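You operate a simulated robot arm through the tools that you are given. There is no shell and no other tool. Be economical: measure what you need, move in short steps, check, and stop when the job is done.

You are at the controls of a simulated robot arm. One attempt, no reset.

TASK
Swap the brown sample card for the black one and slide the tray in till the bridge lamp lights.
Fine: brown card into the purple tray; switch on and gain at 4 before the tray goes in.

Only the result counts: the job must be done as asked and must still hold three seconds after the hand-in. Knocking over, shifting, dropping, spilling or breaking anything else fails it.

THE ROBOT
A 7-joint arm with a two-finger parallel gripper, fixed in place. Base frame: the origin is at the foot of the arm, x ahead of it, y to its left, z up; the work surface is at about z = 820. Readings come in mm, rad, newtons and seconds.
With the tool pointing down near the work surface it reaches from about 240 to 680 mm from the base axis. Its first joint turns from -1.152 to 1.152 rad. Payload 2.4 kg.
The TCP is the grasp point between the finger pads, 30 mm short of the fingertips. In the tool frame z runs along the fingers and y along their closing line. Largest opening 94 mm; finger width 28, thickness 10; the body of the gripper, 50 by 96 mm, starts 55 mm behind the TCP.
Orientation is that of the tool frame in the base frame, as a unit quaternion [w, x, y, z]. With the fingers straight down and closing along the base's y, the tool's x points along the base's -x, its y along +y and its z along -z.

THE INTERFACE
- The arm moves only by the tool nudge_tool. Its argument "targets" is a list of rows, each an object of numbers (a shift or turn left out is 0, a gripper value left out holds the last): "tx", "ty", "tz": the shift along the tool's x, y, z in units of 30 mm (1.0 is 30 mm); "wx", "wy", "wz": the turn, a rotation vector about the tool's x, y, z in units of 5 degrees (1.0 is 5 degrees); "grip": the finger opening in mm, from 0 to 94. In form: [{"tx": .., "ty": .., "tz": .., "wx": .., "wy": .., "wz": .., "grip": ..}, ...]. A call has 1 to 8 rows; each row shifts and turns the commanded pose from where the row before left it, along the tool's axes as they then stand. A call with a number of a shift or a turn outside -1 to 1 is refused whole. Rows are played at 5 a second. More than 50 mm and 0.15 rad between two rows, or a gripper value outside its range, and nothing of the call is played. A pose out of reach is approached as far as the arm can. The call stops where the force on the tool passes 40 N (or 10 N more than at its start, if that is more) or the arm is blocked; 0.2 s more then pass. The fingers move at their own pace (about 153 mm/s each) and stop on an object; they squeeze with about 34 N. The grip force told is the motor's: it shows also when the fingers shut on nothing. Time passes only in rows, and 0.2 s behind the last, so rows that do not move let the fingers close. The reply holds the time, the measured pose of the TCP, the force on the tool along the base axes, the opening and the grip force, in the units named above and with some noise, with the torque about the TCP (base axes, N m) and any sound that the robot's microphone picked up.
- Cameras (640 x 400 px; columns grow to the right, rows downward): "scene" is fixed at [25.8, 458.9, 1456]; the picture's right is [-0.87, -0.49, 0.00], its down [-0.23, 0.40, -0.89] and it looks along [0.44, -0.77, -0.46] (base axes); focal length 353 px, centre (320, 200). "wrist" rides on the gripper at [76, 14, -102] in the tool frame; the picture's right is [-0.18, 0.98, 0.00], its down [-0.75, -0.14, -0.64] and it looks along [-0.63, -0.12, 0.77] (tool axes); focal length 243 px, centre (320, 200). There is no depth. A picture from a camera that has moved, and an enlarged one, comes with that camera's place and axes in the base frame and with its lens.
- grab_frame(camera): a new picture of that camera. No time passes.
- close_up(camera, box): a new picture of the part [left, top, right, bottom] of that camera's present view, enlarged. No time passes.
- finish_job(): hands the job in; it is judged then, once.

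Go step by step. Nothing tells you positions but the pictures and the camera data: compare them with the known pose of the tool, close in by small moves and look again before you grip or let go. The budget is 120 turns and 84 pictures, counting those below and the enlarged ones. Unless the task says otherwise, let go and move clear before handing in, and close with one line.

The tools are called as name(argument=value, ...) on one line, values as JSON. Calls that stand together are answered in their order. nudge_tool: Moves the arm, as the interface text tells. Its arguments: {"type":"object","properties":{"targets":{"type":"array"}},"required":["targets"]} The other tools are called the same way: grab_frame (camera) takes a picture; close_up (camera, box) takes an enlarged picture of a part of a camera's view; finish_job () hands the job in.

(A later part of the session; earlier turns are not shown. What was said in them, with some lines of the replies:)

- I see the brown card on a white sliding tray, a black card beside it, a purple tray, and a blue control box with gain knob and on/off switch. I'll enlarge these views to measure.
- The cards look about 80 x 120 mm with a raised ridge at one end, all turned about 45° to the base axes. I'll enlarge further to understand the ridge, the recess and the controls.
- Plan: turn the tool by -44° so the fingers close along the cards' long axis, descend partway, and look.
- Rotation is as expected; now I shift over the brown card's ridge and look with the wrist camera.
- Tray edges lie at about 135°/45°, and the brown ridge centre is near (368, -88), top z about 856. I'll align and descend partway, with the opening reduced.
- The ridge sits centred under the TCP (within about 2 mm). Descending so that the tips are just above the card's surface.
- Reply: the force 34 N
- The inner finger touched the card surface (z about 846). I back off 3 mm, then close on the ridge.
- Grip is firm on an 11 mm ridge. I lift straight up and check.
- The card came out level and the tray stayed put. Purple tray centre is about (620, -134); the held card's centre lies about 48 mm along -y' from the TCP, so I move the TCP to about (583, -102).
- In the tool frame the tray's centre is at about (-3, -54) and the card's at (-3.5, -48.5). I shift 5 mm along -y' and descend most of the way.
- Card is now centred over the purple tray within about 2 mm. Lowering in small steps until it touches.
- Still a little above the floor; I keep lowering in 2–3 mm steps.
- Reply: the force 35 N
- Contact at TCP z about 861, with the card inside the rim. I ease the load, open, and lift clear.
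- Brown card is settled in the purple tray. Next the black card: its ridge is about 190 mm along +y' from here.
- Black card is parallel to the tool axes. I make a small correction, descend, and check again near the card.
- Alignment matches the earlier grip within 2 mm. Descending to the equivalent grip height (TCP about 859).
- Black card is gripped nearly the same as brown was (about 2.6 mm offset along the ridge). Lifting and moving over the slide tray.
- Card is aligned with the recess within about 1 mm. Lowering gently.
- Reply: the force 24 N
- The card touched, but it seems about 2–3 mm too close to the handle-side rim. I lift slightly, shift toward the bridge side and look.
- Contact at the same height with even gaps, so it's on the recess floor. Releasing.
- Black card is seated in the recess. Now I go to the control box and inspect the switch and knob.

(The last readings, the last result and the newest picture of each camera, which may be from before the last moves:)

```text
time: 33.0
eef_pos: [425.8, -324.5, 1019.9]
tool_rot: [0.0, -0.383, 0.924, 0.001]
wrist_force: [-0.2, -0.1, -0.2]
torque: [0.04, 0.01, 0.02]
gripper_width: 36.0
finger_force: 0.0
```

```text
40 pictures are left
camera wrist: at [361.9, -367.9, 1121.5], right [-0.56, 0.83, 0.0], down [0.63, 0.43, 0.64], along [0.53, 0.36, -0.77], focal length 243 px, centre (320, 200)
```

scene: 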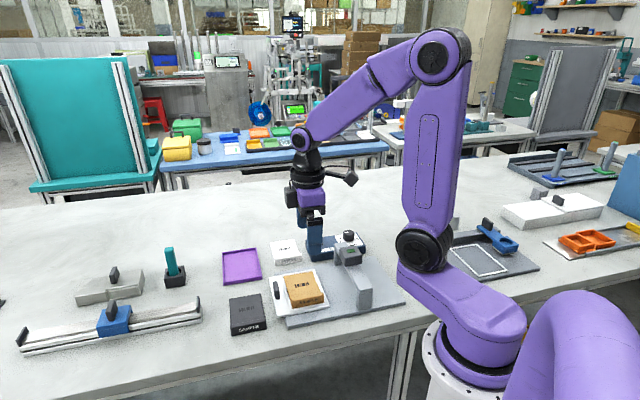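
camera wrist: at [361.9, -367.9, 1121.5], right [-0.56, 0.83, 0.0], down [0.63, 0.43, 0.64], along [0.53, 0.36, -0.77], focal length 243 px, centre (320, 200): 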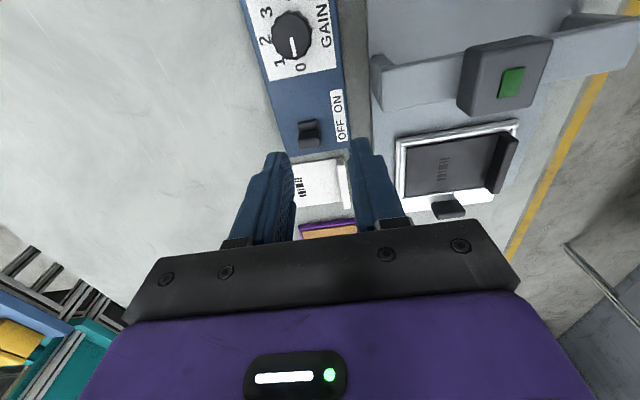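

close_up(camera="wrist", box=[220, 0, 380, 100])

close_up(camera="wrist", box=[260, 80, 380, 160])

```text
4.00 times, centred on (300, 50) of wrist
camera zoom: at [361.9, -367.9, 1121.5], right [-0.56, 0.83, 0.0], down [0.63, 0.43, 0.64], along [0.53, 0.36, -0.77], focal length 970 px, centre (400, 800)
```

zoom: 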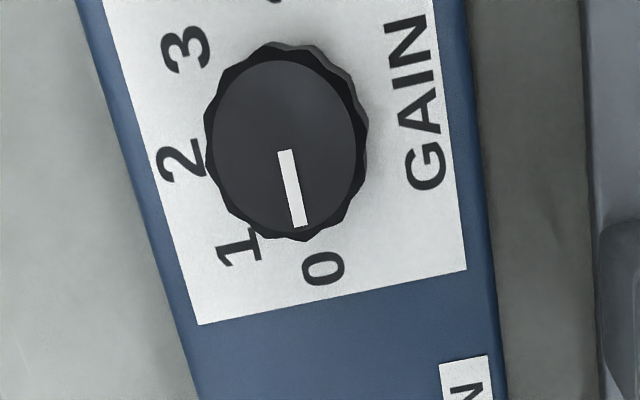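

```text
5.00 times, centred on (320, 120) of wrist
camera zoom: at [361.9, -367.9, 1121.5], right [-0.56, 0.83, 0.0], down [0.63, 0.43, 0.64], along [0.53, 0.36, -0.77], focal length 1213 px, centre (320, 600)
```

zoom: 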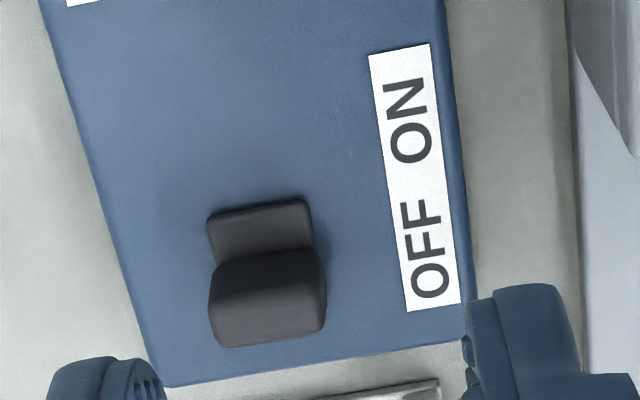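

The knob points at 0; the 4 mark is exactly opposite (180° clockwise seen from above). The lever leans toward OFF (-x'). First the switch: closed fingers go to the OFF side of the lever.

nudge_tool(targets=[{"tx": -0.8, "ty": -0.3, "grip": 0}, {"tx": -0.8, "ty": -0.33}, {"tx": -0.8, "tz": 0.5}, {"tz": 1}, {"tz": 1}, {"tz": 0.2}, {"tz": 0}])

grab_frame(camera="wrist")

close_up(camera="scene", box=[270, 210, 370, 280])

```text
time: 34.6
eef_pos: [491.9, -287.2, 937.7]
tool_rot: [0.0, -0.383, 0.924, 0.001]
wrist_force: [-0.5, -0.1, -1.8]
torque: [-0.01, 0.02, 0.06]
gripper_width: 0.0
finger_force: 33.4
```

```text
37 pictures are left
camera wrist: at [426.2, -330.8, 1040.6], right [-0.57, 0.82, 0.0], down [0.63, 0.43, 0.64], along [0.53, 0.36, -0.77], focal length 243 px, centre (320, 200)
```

wrist: 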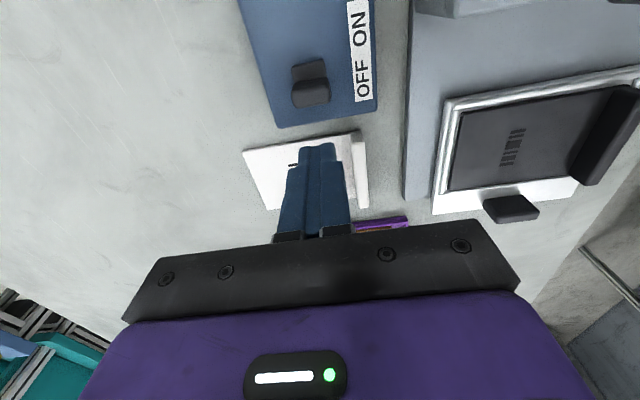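

```text
5.71 times, centred on (320, 245) of scene
camera zoom: at [25.8, 458.9, 1456.0], right [-0.87, -0.49, 0.0], down [-0.23, 0.4, -0.89], along [0.44, -0.77, -0.46], focal length 2016 px, centre (320, -57)
```

zoom: 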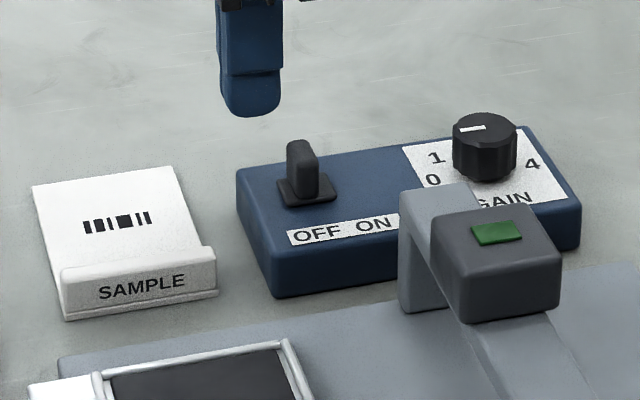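

Finger is about 12 mm short of the lever and in line. Lowering to tip z about 872, then pushing toward ON in small steps.

nudge_tool(targets=[{"tz": 0.6}, {"tz": 0.6}, {"tz": 0}])

close_up(camera="scene", box=[290, 220, 350, 265])

```text
time: 35.4
eef_pos: [491.3, -288.3, 903.4]
tool_rot: [0.0, -0.383, 0.924, 0.0]
wrist_force: [0.6, -0.4, 0.1]
torque: [-0.01, -0.01, 0.0]
gripper_width: 0.0
finger_force: 33.3
```

```text
8.89 times, centred on (320, 242) of scene
camera zoom: at [25.8, 458.9, 1456.0], right [-0.87, -0.49, 0.0], down [-0.23, 0.4, -0.89], along [0.44, -0.77, -0.46], focal length 3135 px, centre (320, -178)
```

zoom: 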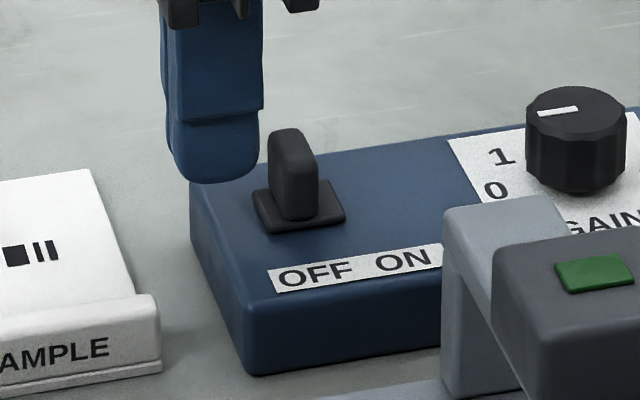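

nudge_tool(targets=[{"tx": 0.2}, {"tx": 0.2}, {"tx": 0.15}, {"tx": 0.1}, {"tx": 0.1}, {"tx": 0}])

close_up(camera="scene", box=[290, 220, 350, 265])

```text
time: 36.8
eef_pos: [473.2, -303.4, 901.8]
tool_rot: [0.0, -0.383, 0.924, 0.0]
wrist_force: [0.4, -0.4, -0.8]
torque: [0.0, 0.04, -0.03]
gripper_width: 0.1
finger_force: 33.1
```

```text
8.89 times, centred on (320, 242) of scene
camera zoom: at [25.8, 458.9, 1456.0], right [-0.87, -0.49, 0.0], down [-0.23, 0.4, -0.89], along [0.44, -0.77, -0.46], focal length 3135 px, centre (320, -178)
```

zoom: 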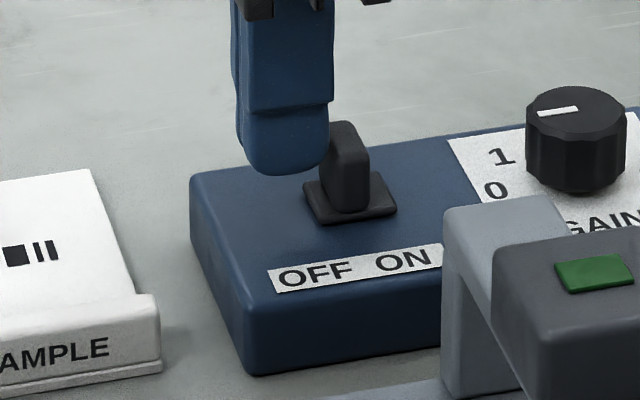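

It is a slide switch and has moved about halfway. I keep pushing toward ON in small steps and watch the force.

nudge_tool(targets=[{"tx": 0.1}, {"tx": 0.1}, {"tx": 0.1}, {"tx": 0}])

close_up(camera="scene", box=[290, 220, 350, 265])

```text
time: 37.8
eef_pos: [471.5, -305.2, 902.6]
tool_rot: [0.003, -0.386, 0.923, 0.0]
wrist_force: [23.1, 21.7, 0.9]
torque: [0.61, -0.48, -0.04]
gripper_width: 0.0
finger_force: 32.5
```

```text
8.89 times, centred on (320, 242) of scene
camera zoom: at [26.3, 459.5, 1455.8], right [-0.87, -0.49, 0.0], down [-0.23, 0.4, -0.89], along [0.44, -0.77, -0.46], focal length 3135 px, centre (320, -178)
```

zoom: 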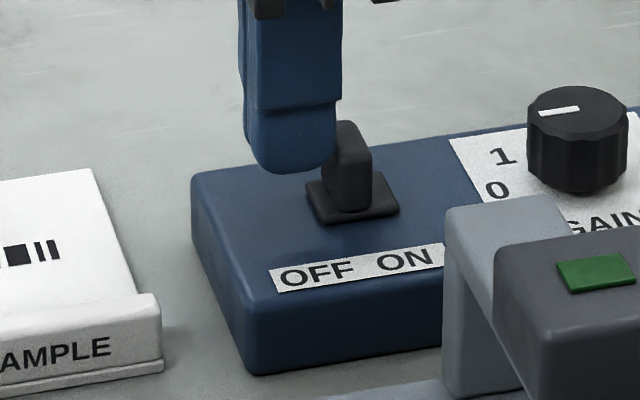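

The slider hit its end stop at ON (about 16 mm of travel). I back off and lift.

nudge_tool(targets=[{"tx": -0.3}, {"tx": -0.4}, {"tz": -1}, {"tz": -1}, {"tz": -0.5}, {"tz": 0}])

close_up(camera="scene", box=[290, 220, 380, 280])

```text
time: 39.2
eef_pos: [483.0, -293.5, 976.8]
tool_rot: [0.0, -0.383, 0.924, 0.0]
wrist_force: [0.5, 0.2, 0.0]
torque: [-0.01, -0.02, 0.0]
gripper_width: 0.0
finger_force: 33.2
```

```text
6.67 times, centred on (335, 250) of scene
camera zoom: at [25.8, 459.0, 1456.0], right [-0.87, -0.49, 0.0], down [-0.23, 0.4, -0.89], along [0.44, -0.77, -0.46], focal length 2352 px, centre (220, -133)
```

zoom: 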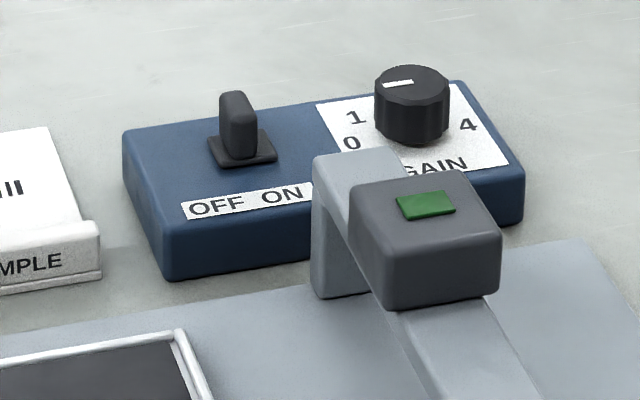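

The switch is at its ON end. Next the knob: I move above it with the fingers opened to 56 mm and check centring.

nudge_tool(targets=[{"tx": 0.98, "ty": 0.03, "grip": 56}, {"tx": 0.98, "ty": 0.03}, {"tx": 0.98, "ty": 0.03}, {"tx": 0.98, "ty": 0.03}, {"tz": 0.5}, {"tz": 0}])

grab_frame(camera="wrist")

close_up(camera="scene", box=[300, 200, 400, 275])

```text
time: 40.6
eef_pos: [396.8, -375.8, 963.2]
tool_rot: [0.0, -0.382, 0.924, 0.0]
wrist_force: [0.4, 0.5, -0.3]
torque: [0.02, 0.02, 0.01]
gripper_width: 56.1
finger_force: 0.1
```

```text
31 pictures are left
camera wrist: at [332.3, -419.6, 1064.9], right [-0.57, 0.82, 0.0], down [0.63, 0.43, 0.64], along [0.53, 0.36, -0.77], focal length 243 px, centre (320, 200)
```

wrist: 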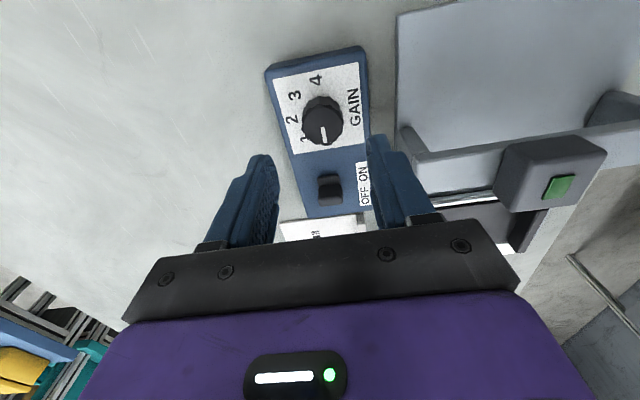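

```text
5.33 times, centred on (350, 238) of scene
camera zoom: at [25.8, 458.9, 1456.0], right [-0.87, -0.49, 0.0], down [-0.23, 0.4, -0.89], along [0.44, -0.77, -0.46], focal length 1881 px, centre (160, 0)
```

zoom: 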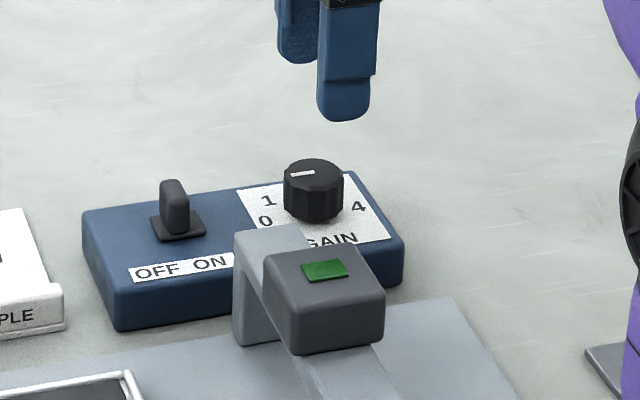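

close_up(camera="wrist", box=[272, 75, 368, 165])

```text
4.44 times, centred on (320, 120) of wrist
camera zoom: at [332.3, -419.6, 1064.9], right [-0.57, 0.82, 0.0], down [0.63, 0.43, 0.64], along [0.53, 0.36, -0.77], focal length 1078 px, centre (320, 556)
```

zoom: 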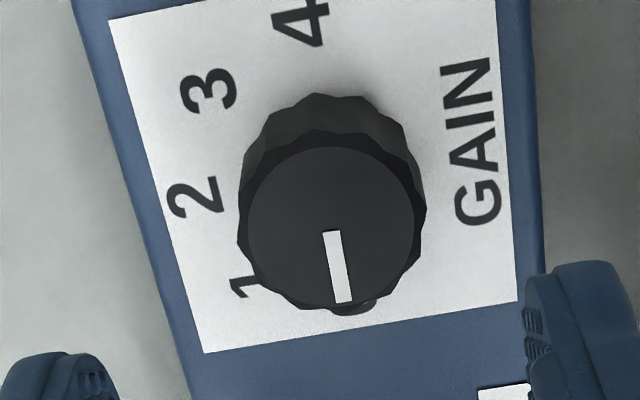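

Knob centre is at tool (1.8, 1.6); I correct and descend around it to tip z about 869.

nudge_tool(targets=[{"tx": 0.06, "ty": 0.05}, {"tz": 0.8}, {"tz": 0.8}, {"tz": 0.5}, {"tz": 0}])

close_up(camera="scene", box=[310, 210, 390, 270])

close_up(camera="wrist", box=[220, 75, 420, 235])

```text
time: 41.8
eef_pos: [395.4, -375.1, 898.9]
tool_rot: [0.001, -0.382, 0.924, 0.0]
wrist_force: [0.0, 0.3, 0.1]
torque: [-0.01, 0.01, 0.03]
gripper_width: 55.8
finger_force: 0.2
```

```text
6.67 times, centred on (350, 240) of scene
camera zoom: at [25.8, 458.9, 1456.0], right [-0.87, -0.49, 0.0], down [-0.23, 0.4, -0.89], along [0.44, -0.77, -0.46], focal length 2352 px, centre (120, -67)
```

zoom: 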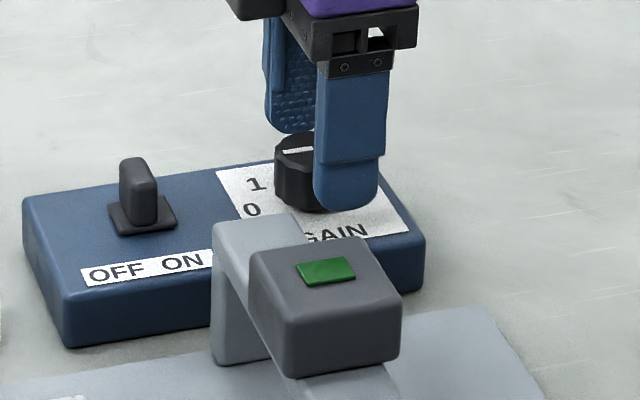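

```text
2.50 times, centred on (320, 155) of wrist
camera zoom: at [330.3, -418.4, 1001.4], right [-0.57, 0.82, 0.0], down [0.63, 0.43, 0.64], along [0.53, 0.36, -0.77], focal length 606 px, centre (320, 312)
```

zoom: 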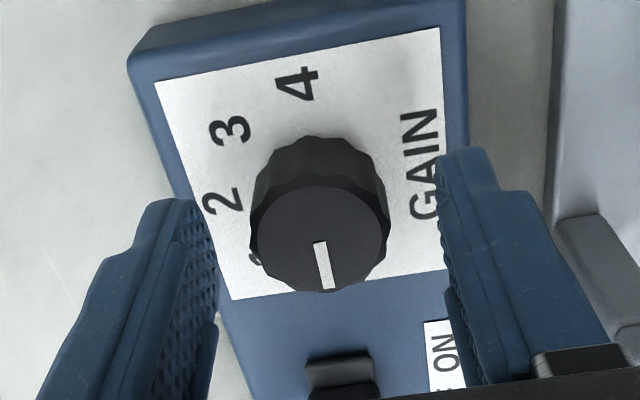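

The knob is between the fingers, centred as well as I can measure. Closing gently.

nudge_tool(targets=[{"grip": 44}, {"grip": 36}, {"grip": 30}, {"grip": 24}, {"grip": 24}])

close_up(camera="wrist", box=[220, 75, 420, 235])

```text
time: 43.0
eef_pos: [396.9, -375.3, 899.4]
tool_rot: [0.0, -0.383, 0.924, -0.001]
wrist_force: [6.8, -5.8, -4.8]
torque: [-0.08, -0.07, -0.03]
gripper_width: 33.7
finger_force: 44.9
```

```text
2.50 times, centred on (320, 155) of wrist
camera zoom: at [330.7, -418.8, 1001.6], right [-0.57, 0.82, 0.0], down [0.63, 0.43, 0.64], along [0.53, 0.36, -0.77], focal length 606 px, centre (320, 312)
```

zoom: 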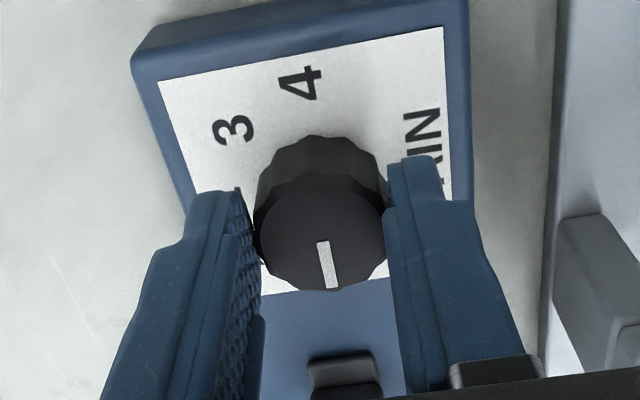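

The fingers measure the knob at 33.7 mm, which implies its top is lower (z about 874) and its centre about 4 mm toward -x'. I reopen, correct, go 10 mm deeper and regrip.

nudge_tool(targets=[{"grip": 50}, {"grip": 50}, {"tx": -0.13, "ty": -0.03}, {"tz": 0.2}, {"tz": 0.15}, {"tz": 0}])

close_up(camera="wrist", box=[220, 75, 420, 235])

close_up(camera="scene", box=[320, 215, 380, 260])

```text
time: 44.4
eef_pos: [397.5, -374.7, 888.5]
tool_rot: [-0.001, -0.383, 0.924, 0.0]
wrist_force: [0.0, 0.8, 0.1]
torque: [0.0, 0.0, 0.01]
gripper_width: 50.1
finger_force: 0.0
```

```text
2.50 times, centred on (320, 155) of wrist
camera zoom: at [333.5, -416.9, 991.8], right [-0.57, 0.82, 0.0], down [0.63, 0.43, 0.64], along [0.53, 0.36, -0.77], focal length 606 px, centre (320, 312)
```

zoom: 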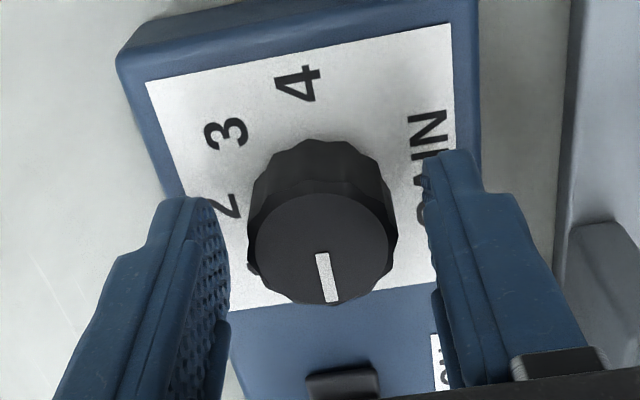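

```text
8.89 times, centred on (350, 238) of scene
camera zoom: at [25.8, 458.9, 1456.0], right [-0.87, -0.49, 0.0], down [-0.23, 0.4, -0.89], along [0.44, -0.77, -0.46], focal length 3135 px, centre (53, -133)
```

zoom: 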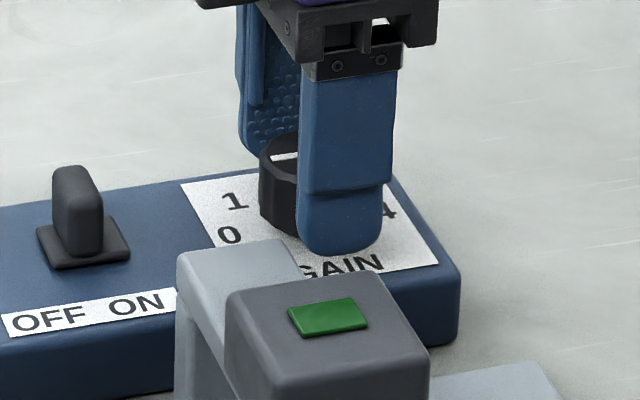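

Now centred within 0.5 mm and 15 mm deep. Closing, then turning clockwise in 5° rows.

nudge_tool(targets=[{"grip": 40}, {"grip": 30}, {"grip": 26}, {"grip": 26}, {"wz": 0.5}, {"wz": 0.5}, {"wz": 1}, {"wz": 1}])

close_up(camera="scene", box=[320, 215, 380, 260])

```text
time: 46.2
eef_pos: [397.4, -372.4, 889.8]
tool_rot: [-0.001, -0.257, 0.966, 0.001]
wrist_force: [-10.3, 5.2, 5.3]
torque: [0.13, -0.54, -0.01]
gripper_width: 33.6
finger_force: 45.4
```

```text
8.89 times, centred on (350, 238) of scene
camera zoom: at [25.4, 459.2, 1456.0], right [-0.87, -0.49, 0.0], down [-0.23, 0.4, -0.89], along [0.44, -0.77, -0.46], focal length 3135 px, centre (53, -133)
```

zoom: 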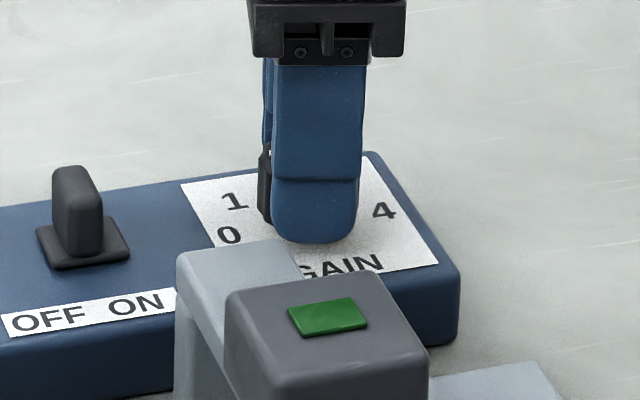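

nudge_tool(targets=[{"ty": 0.02, "wz": 1}, {"wz": 1}, {"wz": 1}, {"wz": 1}, {"wz": 1}, {"wz": 1}, {"wz": 1}])

close_up(camera="wrist", box=[220, 75, 420, 235])

```text
time: 47.8
eef_pos: [397.6, -373.4, 889.4]
tool_rot: [0.001, 0.045, 0.999, 0.0]
wrist_force: [-5.2, -0.8, 4.9]
torque: [0.35, 0.71, 0.01]
gripper_width: 33.3
finger_force: 45.4
```

```text
2.50 times, centred on (320, 155) of wrist
camera zoom: at [322.5, -351.9, 991.6], right [0.27, 0.96, 0.0], down [0.74, -0.21, 0.64], along [0.62, -0.17, -0.77], focal length 606 px, centre (320, 312)
```

zoom: 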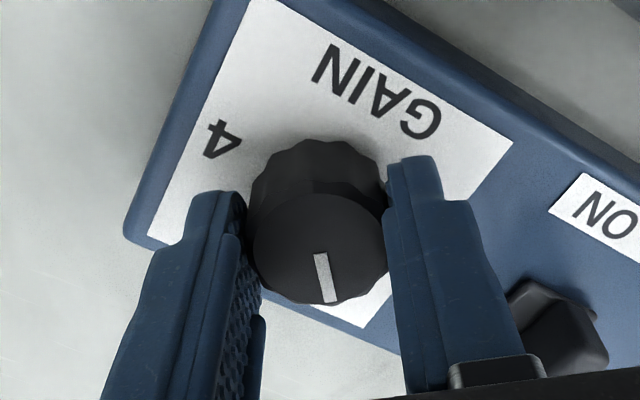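

The knob turns with the tool (50° so far). Continuing.

nudge_tool(targets=[{"wz": 1}, {"wz": 1}, {"wz": 1}, {"wz": 1}, {"wz": 1}, {"wz": 1}, {"wz": 1}, {"wz": 1}])

```text
time: 49.6
eef_pos: [397.9, -373.3, 889.6]
tool_rot: [0.0, 0.384, 0.923, 0.001]
wrist_force: [-7.1, -5.1, -9.4]
torque: [-0.19, -0.48, -0.03]
gripper_width: 33.6
finger_force: 45.3
```

nudge_tool(targets=[{"wz": 1}, {"wz": 1}, {"wz": 1}, {"wz": 1}, {"wz": 1}, {"wz": 1}])

```text
time: 51.0
eef_pos: [396.8, -372.8, 889.7]
tool_rot: [0.001, 0.609, 0.793, 0.0]
wrist_force: [-5.6, -8.0, -16.8]
torque: [0.17, -0.38, -0.01]
gripper_width: 33.7
finger_force: 44.7
```

nudge_tool(targets=[{"wz": 1, "tz": 0.02}, {"wz": 1}, {"wz": 1}, {"wz": 1}, {"wz": 1}, {"wz": 1}])

```text
time: 52.4
eef_pos: [397.9, -373.9, 889.6]
tool_rot: [0.0, 0.794, 0.609, 0.0]
wrist_force: [-13.7, 2.2, 24.9]
torque: [-0.04, 0.83, -0.02]
gripper_width: 33.6
finger_force: 45.3
```

nudge_tool(targets=[{"wz": 1, "tz": -0.02}, {"wz": 1}, {"wz": 1}, {"wz": 1}])

grab_frame(camera="wrist")

```text
time: 53.4
eef_pos: [396.0, -373.4, 888.8]
tool_rot: [0.0, 0.888, 0.461, 0.001]
wrist_force: [-7.9, -6.7, 1.8]
torque: [-0.22, 0.48, -0.04]
gripper_width: 33.6
finger_force: 45.1
```

```text
21 pictures are left
camera wrist: at [452.3, -319.1, 991.7], right [0.7, -0.72, 0.0], down [-0.55, -0.53, 0.64], along [-0.46, -0.45, -0.77], focal length 243 px, centre (320, 200)
```

wrist: 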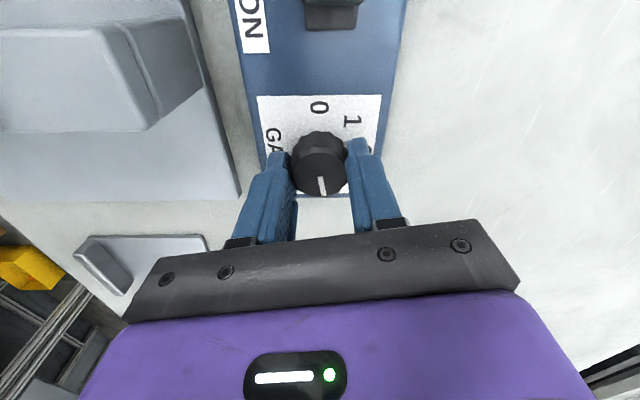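

170° done with no resistance; another 10° to reach the 4 mark.

nudge_tool(targets=[{"wz": 1}, {"wz": 1}, {"wz": 0}])

close_up(camera="wrist", box=[240, 70, 400, 220])

```text
time: 54.2
eef_pos: [398.0, -373.9, 889.3]
tool_rot: [0.0, 0.924, 0.382, 0.0]
wrist_force: [-15.1, -7.7, -6.0]
torque: [-0.59, -0.17, 0.21]
gripper_width: 33.8
finger_force: 44.7
```

```text
2.67 times, centred on (320, 145) of wrist
camera zoom: at [460.9, -329.5, 991.7], right [0.56, -0.83, 0.0], down [-0.63, -0.43, 0.64], along [-0.53, -0.36, -0.77], focal length 647 px, centre (320, 347)
```

zoom: 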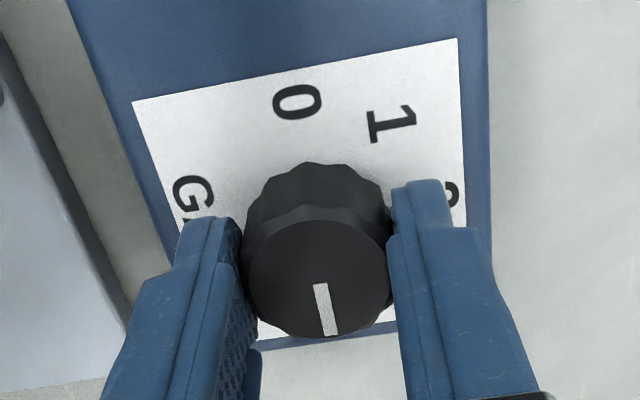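

Total turn is 180° and a slight resisting torque suggests the end stop at 4. Releasing and lifting straight up.

nudge_tool(targets=[{"grip": 42}, {"grip": 54}, {"grip": 54}, {"tz": -0.6}, {"tz": -1}, {"tz": -1}, {"tz": -1}, {"tz": -0.5}])

close_up(camera="wrist", box=[240, 0, 400, 160])

close_up(camera="scene", box=[290, 200, 400, 280])

```text
time: 56.0
eef_pos: [399.6, -373.0, 1013.0]
tool_rot: [-0.001, 0.924, 0.383, 0.0]
wrist_force: [0.0, 0.0, 0.2]
torque: [0.0, -0.01, -0.03]
gripper_width: 54.2
finger_force: 0.1
```

```text
2.50 times, centred on (320, 80) of wrist
camera zoom: at [461.9, -328.5, 1115.0], right [0.56, -0.83, 0.0], down [-0.63, -0.43, 0.64], along [-0.53, -0.36, -0.77], focal length 606 px, centre (320, 500)
```

zoom: 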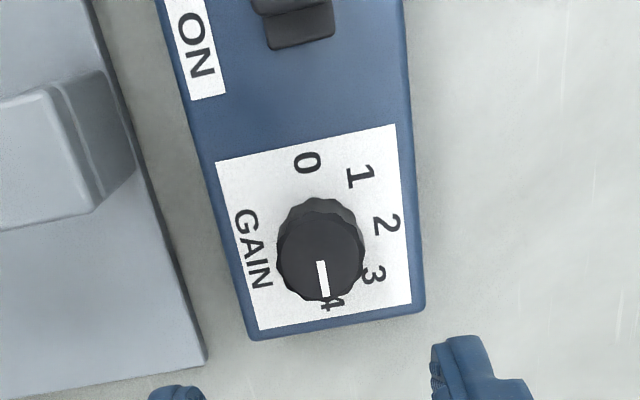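

```text
5.00 times, centred on (345, 240) of scene
camera zoom: at [25.8, 459.0, 1456.0], right [-0.87, -0.49, 0.0], down [-0.23, 0.4, -0.89], along [0.44, -0.77, -0.46], focal length 1764 px, centre (195, 0)
```

zoom: 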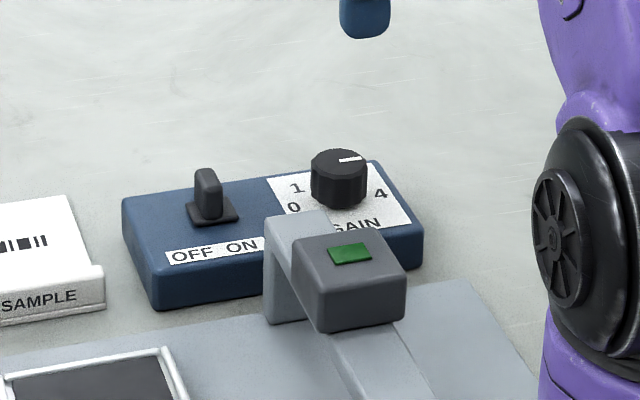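

The pointer is on 4 and the switch is on ON. Now the tray: I'll push its handle (about (450, -71), top z about 880) toward the bridge with closed fingers, keeping this orientation so the camera stays away from the bridge. Moving high to behind the handle.

nudge_tool(targets=[{"tx": 0.95, "ty": -0.59, "grip": 0}, {"tx": 0.95, "ty": -0.59}, {"tx": 0.95, "ty": -0.59}, {"tx": 0.95, "ty": -0.59}, {"tx": 0.95, "ty": -0.59}, {"tx": 0.95, "ty": -0.59}])

nudge_tool(targets=[{"tx": 0.95, "ty": -0.59}, {"tx": 0.95, "ty": -0.59}, {"tx": 0.95, "ty": -0.59}, {"tx": 0.95, "ty": -0.59}, {"tx": 0}])

grab_frame(camera="wrist")

```text
time: 57.4
eef_pos: [441.7, -175.9, 1012.0]
tool_rot: [0.0, 0.924, 0.383, 0.0]
wrist_force: [0.0, 0.4, 0.8]
torque: [-0.04, 0.03, -0.01]
gripper_width: 0.0
finger_force: 33.6
```

```text
time: 58.6
eef_pos: [474.2, -46.6, 1012.4]
tool_rot: [0.0, 0.924, 0.382, 0.0]
wrist_force: [0.3, -1.1, 0.0]
torque: [-0.01, -0.04, -0.02]
gripper_width: 0.1
finger_force: 32.5
```

```text
17 pictures are left
camera wrist: at [537.6, -3.2, 1113.8], right [0.56, -0.83, 0.0], down [-0.63, -0.43, 0.64], along [-0.53, -0.36, -0.77], focal length 243 px, centre (320, 200)
```

wrist: 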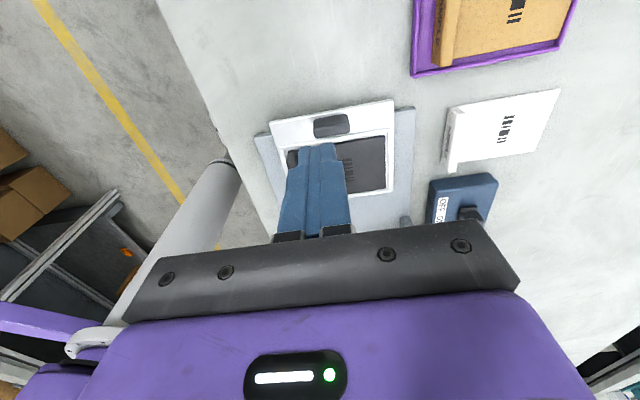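

Handle is about 22–25 mm ahead of the tool and slightly to +y. I back off 12 mm, descend partway and re-measure.

nudge_tool(targets=[{"tx": 0.4, "ty": 0.25}, {"tz": 1}, {"tz": 1}, {"tz": 0.9}, {"tz": 0}])

grab_frame(camera="wrist")

close_up(camera="scene", box=[240, 225, 360, 315])

```text
time: 59.8
eef_pos: [490.4, -43.5, 928.3]
tool_rot: [0.0, 0.924, 0.383, -0.001]
wrist_force: [0.0, 0.1, 0.1]
torque: [0.0, -0.04, -0.01]
gripper_width: 0.0
finger_force: 32.6
```

```text
16 pictures are left
camera wrist: at [553.5, 0.6, 1028.9], right [0.57, -0.82, 0.0], down [-0.63, -0.43, 0.64], along [-0.53, -0.36, -0.77], focal length 243 px, centre (320, 200)
```

wrist: 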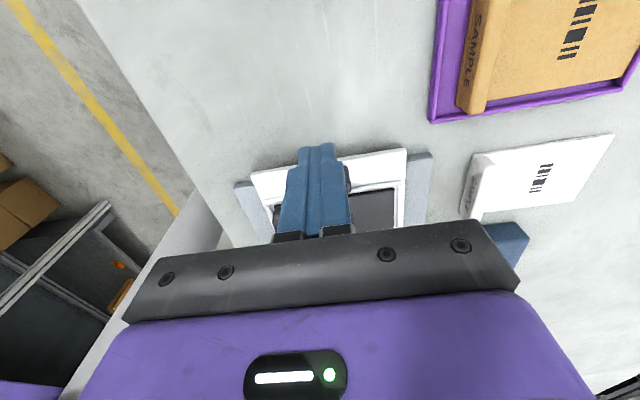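

```text
4.44 times, centred on (300, 270) of scene
camera zoom: at [25.8, 458.9, 1456.0], right [-0.87, -0.49, 0.0], down [-0.23, 0.4, -0.89], along [0.44, -0.77, -0.46], focal length 1568 px, centre (409, -111)
```

zoom: 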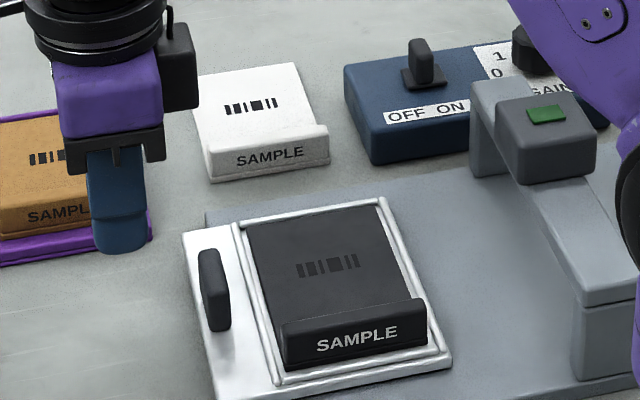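

Comparing both views, the handle's centre is about 48 mm ahead and about 7 mm to -y. I correct and descend to tip z about 855.

nudge_tool(targets=[{"ty": -0.22}, {"tz": 0.7}, {"tz": 0.7}, {"tz": 0}])

close_up(camera="scene", box=[240, 245, 320, 315])

close_up(camera="wrist", box=[220, 120, 440, 250])

```text
time: 60.8
eef_pos: [484.0, -37.6, 883.4]
tool_rot: [0.0, 0.924, 0.382, 0.0]
wrist_force: [-0.2, -0.3, 0.4]
torque: [0.01, 0.01, 0.02]
gripper_width: 0.0
finger_force: 32.9
```

```text
5.71 times, centred on (280, 280) of scene
camera zoom: at [25.8, 458.9, 1456.0], right [-0.87, -0.49, 0.0], down [-0.23, 0.4, -0.89], along [0.44, -0.77, -0.46], focal length 2016 px, centre (549, -257)
```

zoom: 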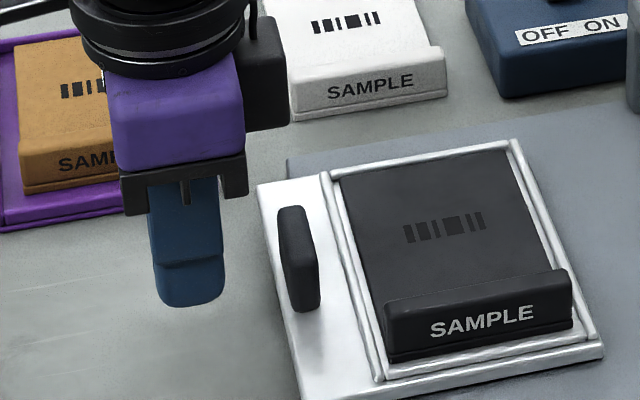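

```text
2.91 times, centred on (330, 185) of wrist
camera zoom: at [547.0, 6.3, 985.0], right [0.57, -0.82, 0.0], down [-0.63, -0.43, 0.64], along [-0.53, -0.36, -0.77], focal length 706 px, centre (291, 244)
```

zoom: 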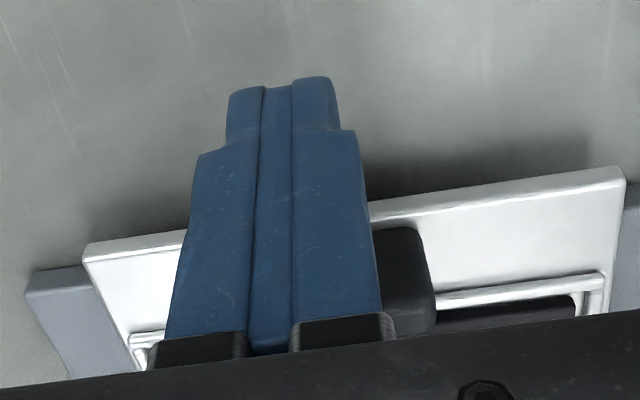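

The handle centre is about +5 mm in tool y and 28 mm ahead of the finger face. I correct and advance.

nudge_tool(targets=[{"ty": 0.15}, {"tx": -0.3}, {"tx": -0.3}, {"tx": -0.1}, {"tx": -0.1}, {"tx": 0}])

close_up(camera="scene", box=[240, 245, 320, 315])

```text
time: 62.2
eef_pos: [470.4, -58.0, 883.3]
tool_rot: [0.0, 0.924, 0.383, 0.0]
wrist_force: [-0.9, 0.3, -1.1]
torque: [0.0, -0.03, 0.0]
gripper_width: 0.0
finger_force: 33.0
```

```text
5.71 times, centred on (280, 280) of scene
camera zoom: at [25.8, 458.9, 1456.0], right [-0.87, -0.49, 0.0], down [-0.23, 0.4, -0.89], along [0.44, -0.77, -0.46], focal length 2016 px, centre (549, -257)
```

zoom: 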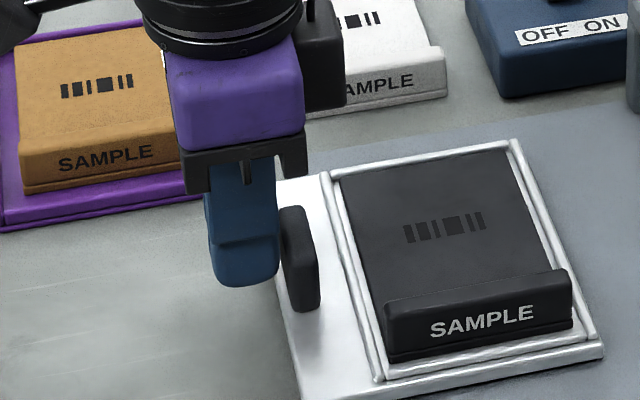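

Aligned with the handle. Pushing the tray in: first about 40 mm, then check for straightness.

nudge_tool(targets=[{"tx": -0.15}, {"tx": -0.2}, {"tx": -0.2}, {"tx": -0.2}, {"tx": -0.2}, {"tx": -0.2}, {"tx": -0.2}, {"tx": 0}])

close_up(camera="scene", box=[240, 225, 400, 325])

```text
time: 64.0
eef_pos: [441.7, -87.1, 884.3]
tool_rot: [0.0, 0.924, 0.383, 0.0]
wrist_force: [0.2, 0.7, 0.1]
torque: [0.01, 0.02, 0.0]
gripper_width: 0.0
finger_force: 32.8
```

```text
4.00 times, centred on (320, 275) of scene
camera zoom: at [25.8, 459.0, 1456.0], right [-0.87, -0.49, 0.0], down [-0.23, 0.4, -0.89], along [0.44, -0.77, -0.46], focal length 1411 px, centre (320, -100)
```

zoom: 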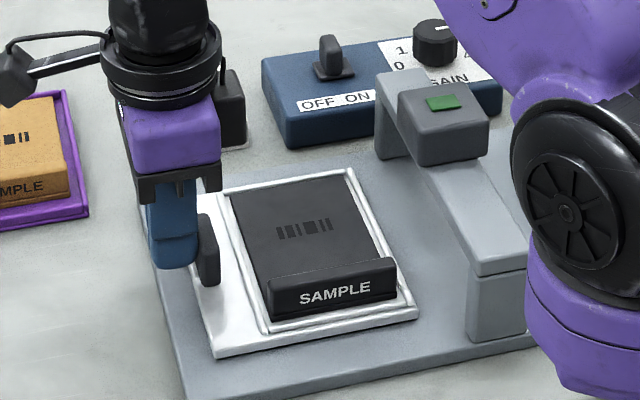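

The tray slides straight. Continuing about 45 mm.

nudge_tool(targets=[{"tx": -0.2}, {"tx": -0.2}, {"tx": -0.2}, {"tx": -0.2}, {"tx": -0.2}, {"tx": -0.2}, {"tx": -0.2}, {"tx": 0}])

close_up(camera="scene", box=[240, 225, 400, 325])

```text
time: 65.8
eef_pos: [411.3, -115.8, 883.0]
tool_rot: [0.0, 0.923, 0.384, 0.0]
wrist_force: [0.2, 0.2, 0.3]
torque: [-0.03, 0.02, 0.02]
gripper_width: 0.3
finger_force: 33.0
```

```text
4.00 times, centred on (320, 275) of scene
camera zoom: at [25.8, 458.9, 1456.0], right [-0.87, -0.49, 0.0], down [-0.23, 0.4, -0.89], along [0.44, -0.77, -0.46], focal length 1411 px, centre (320, -100)
```

zoom: 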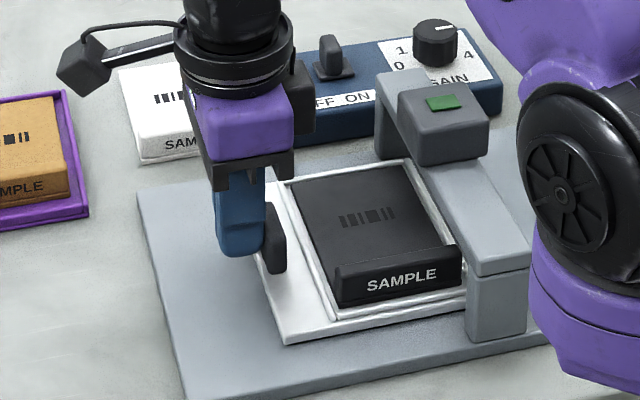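

nudge_tool(targets=[{"tx": -0.2}, {"tx": -0.2}, {"tx": -0.2}, {"tx": -0.2}, {"tx": -0.15}, {"tx": 0}])

close_up(camera="scene", box=[240, 225, 400, 325])

```text
time: 67.2
eef_pos: [390.6, -137.0, 884.2]
tool_rot: [0.0, 0.924, 0.383, 0.0]
wrist_force: [-0.8, 0.7, -0.2]
torque: [0.01, -0.01, 0.0]
gripper_width: 0.0
finger_force: 33.4
```

```text
4.00 times, centred on (320, 275) of scene
camera zoom: at [25.8, 458.9, 1456.0], right [-0.87, -0.49, 0.0], down [-0.23, 0.4, -0.89], along [0.44, -0.77, -0.46], focal length 1411 px, centre (320, -100)
```

zoom: 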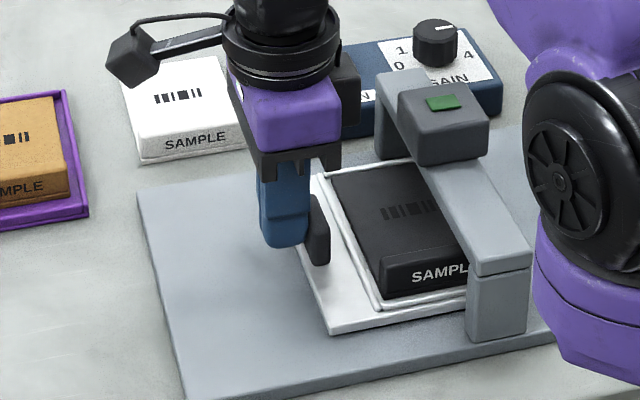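

nudge_tool(targets=[{"tx": -0.15}, {"tx": -0.15}, {"tx": -0.15}, {"tx": -0.1}, {"tx": 0}])

close_up(camera="scene", box=[280, 225, 380, 315])

```text
time: 68.4
eef_pos: [379.7, -149.4, 884.2]
tool_rot: [0.0, 0.924, 0.383, 0.0]
wrist_force: [0.4, 0.0, 0.6]
torque: [-0.01, 0.0, -0.01]
gripper_width: 0.1
finger_force: 32.9
```

```text
4.44 times, centred on (330, 270) of scene
camera zoom: at [25.8, 459.0, 1456.0], right [-0.87, -0.49, 0.0], down [-0.23, 0.4, -0.89], along [0.44, -0.77, -0.46], focal length 1568 px, centre (276, -111)
```

zoom: 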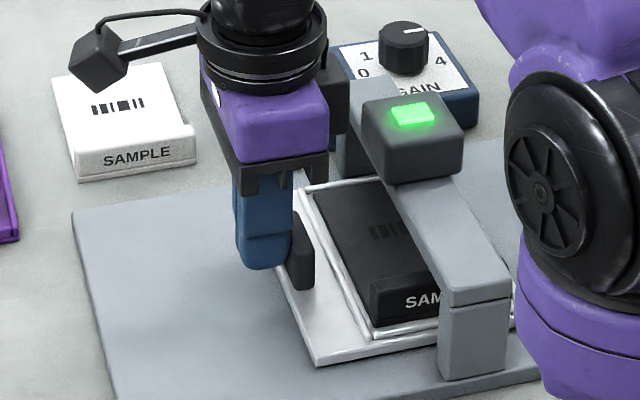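

The bridge lamp is lit, so I stop pushing. I back off, lift clear and verify.

nudge_tool(targets=[{"tx": 0.3}, {"tx": 0.7}, {"tx": 1}, {"tz": -1}, {"tz": -1}, {"tz": -1}, {"tz": -1}, {"tz": 0}])

grab_frame(camera="scene")

close_up(camera="scene", box=[210, 215, 410, 340])

```text
time: 70.2
eef_pos: [421.4, -107.4, 1002.4]
tool_rot: [0.0, 0.924, 0.382, 0.0]
wrist_force: [-0.5, 0.9, 0.2]
torque: [-0.02, 0.01, 0.01]
gripper_width: 0.0
finger_force: 32.5
```

```text
7 pictures are left
```

scene: 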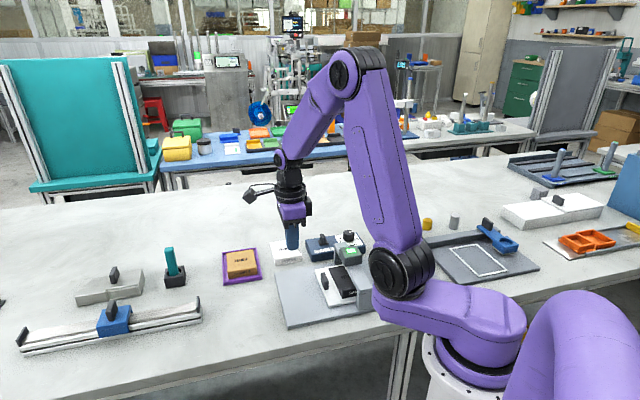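

```text
3.20 times, centred on (310, 278) of scene
camera zoom: at [25.8, 459.0, 1456.0], right [-0.87, -0.49, 0.0], down [-0.23, 0.4, -0.89], along [0.44, -0.77, -0.46], focal length 1129 px, centre (352, -48)
```

zoom: 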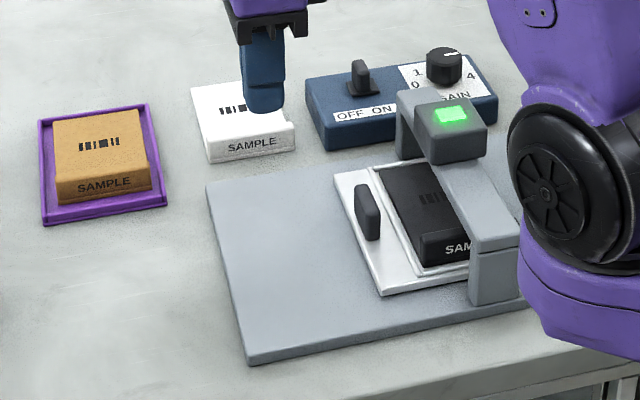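

The lamp stays lit with the arm clear. The brown card is in the purple tray, the switch is on and the gain is at 4, so I'm handing in.

finish_job()

```text
The job is handed in.
```

The job is handed in: the black card replaced the brown one, which is now in the purple tray. The switch was on and the gain at 4 before the tray went in, and the bridge lamp is lit.
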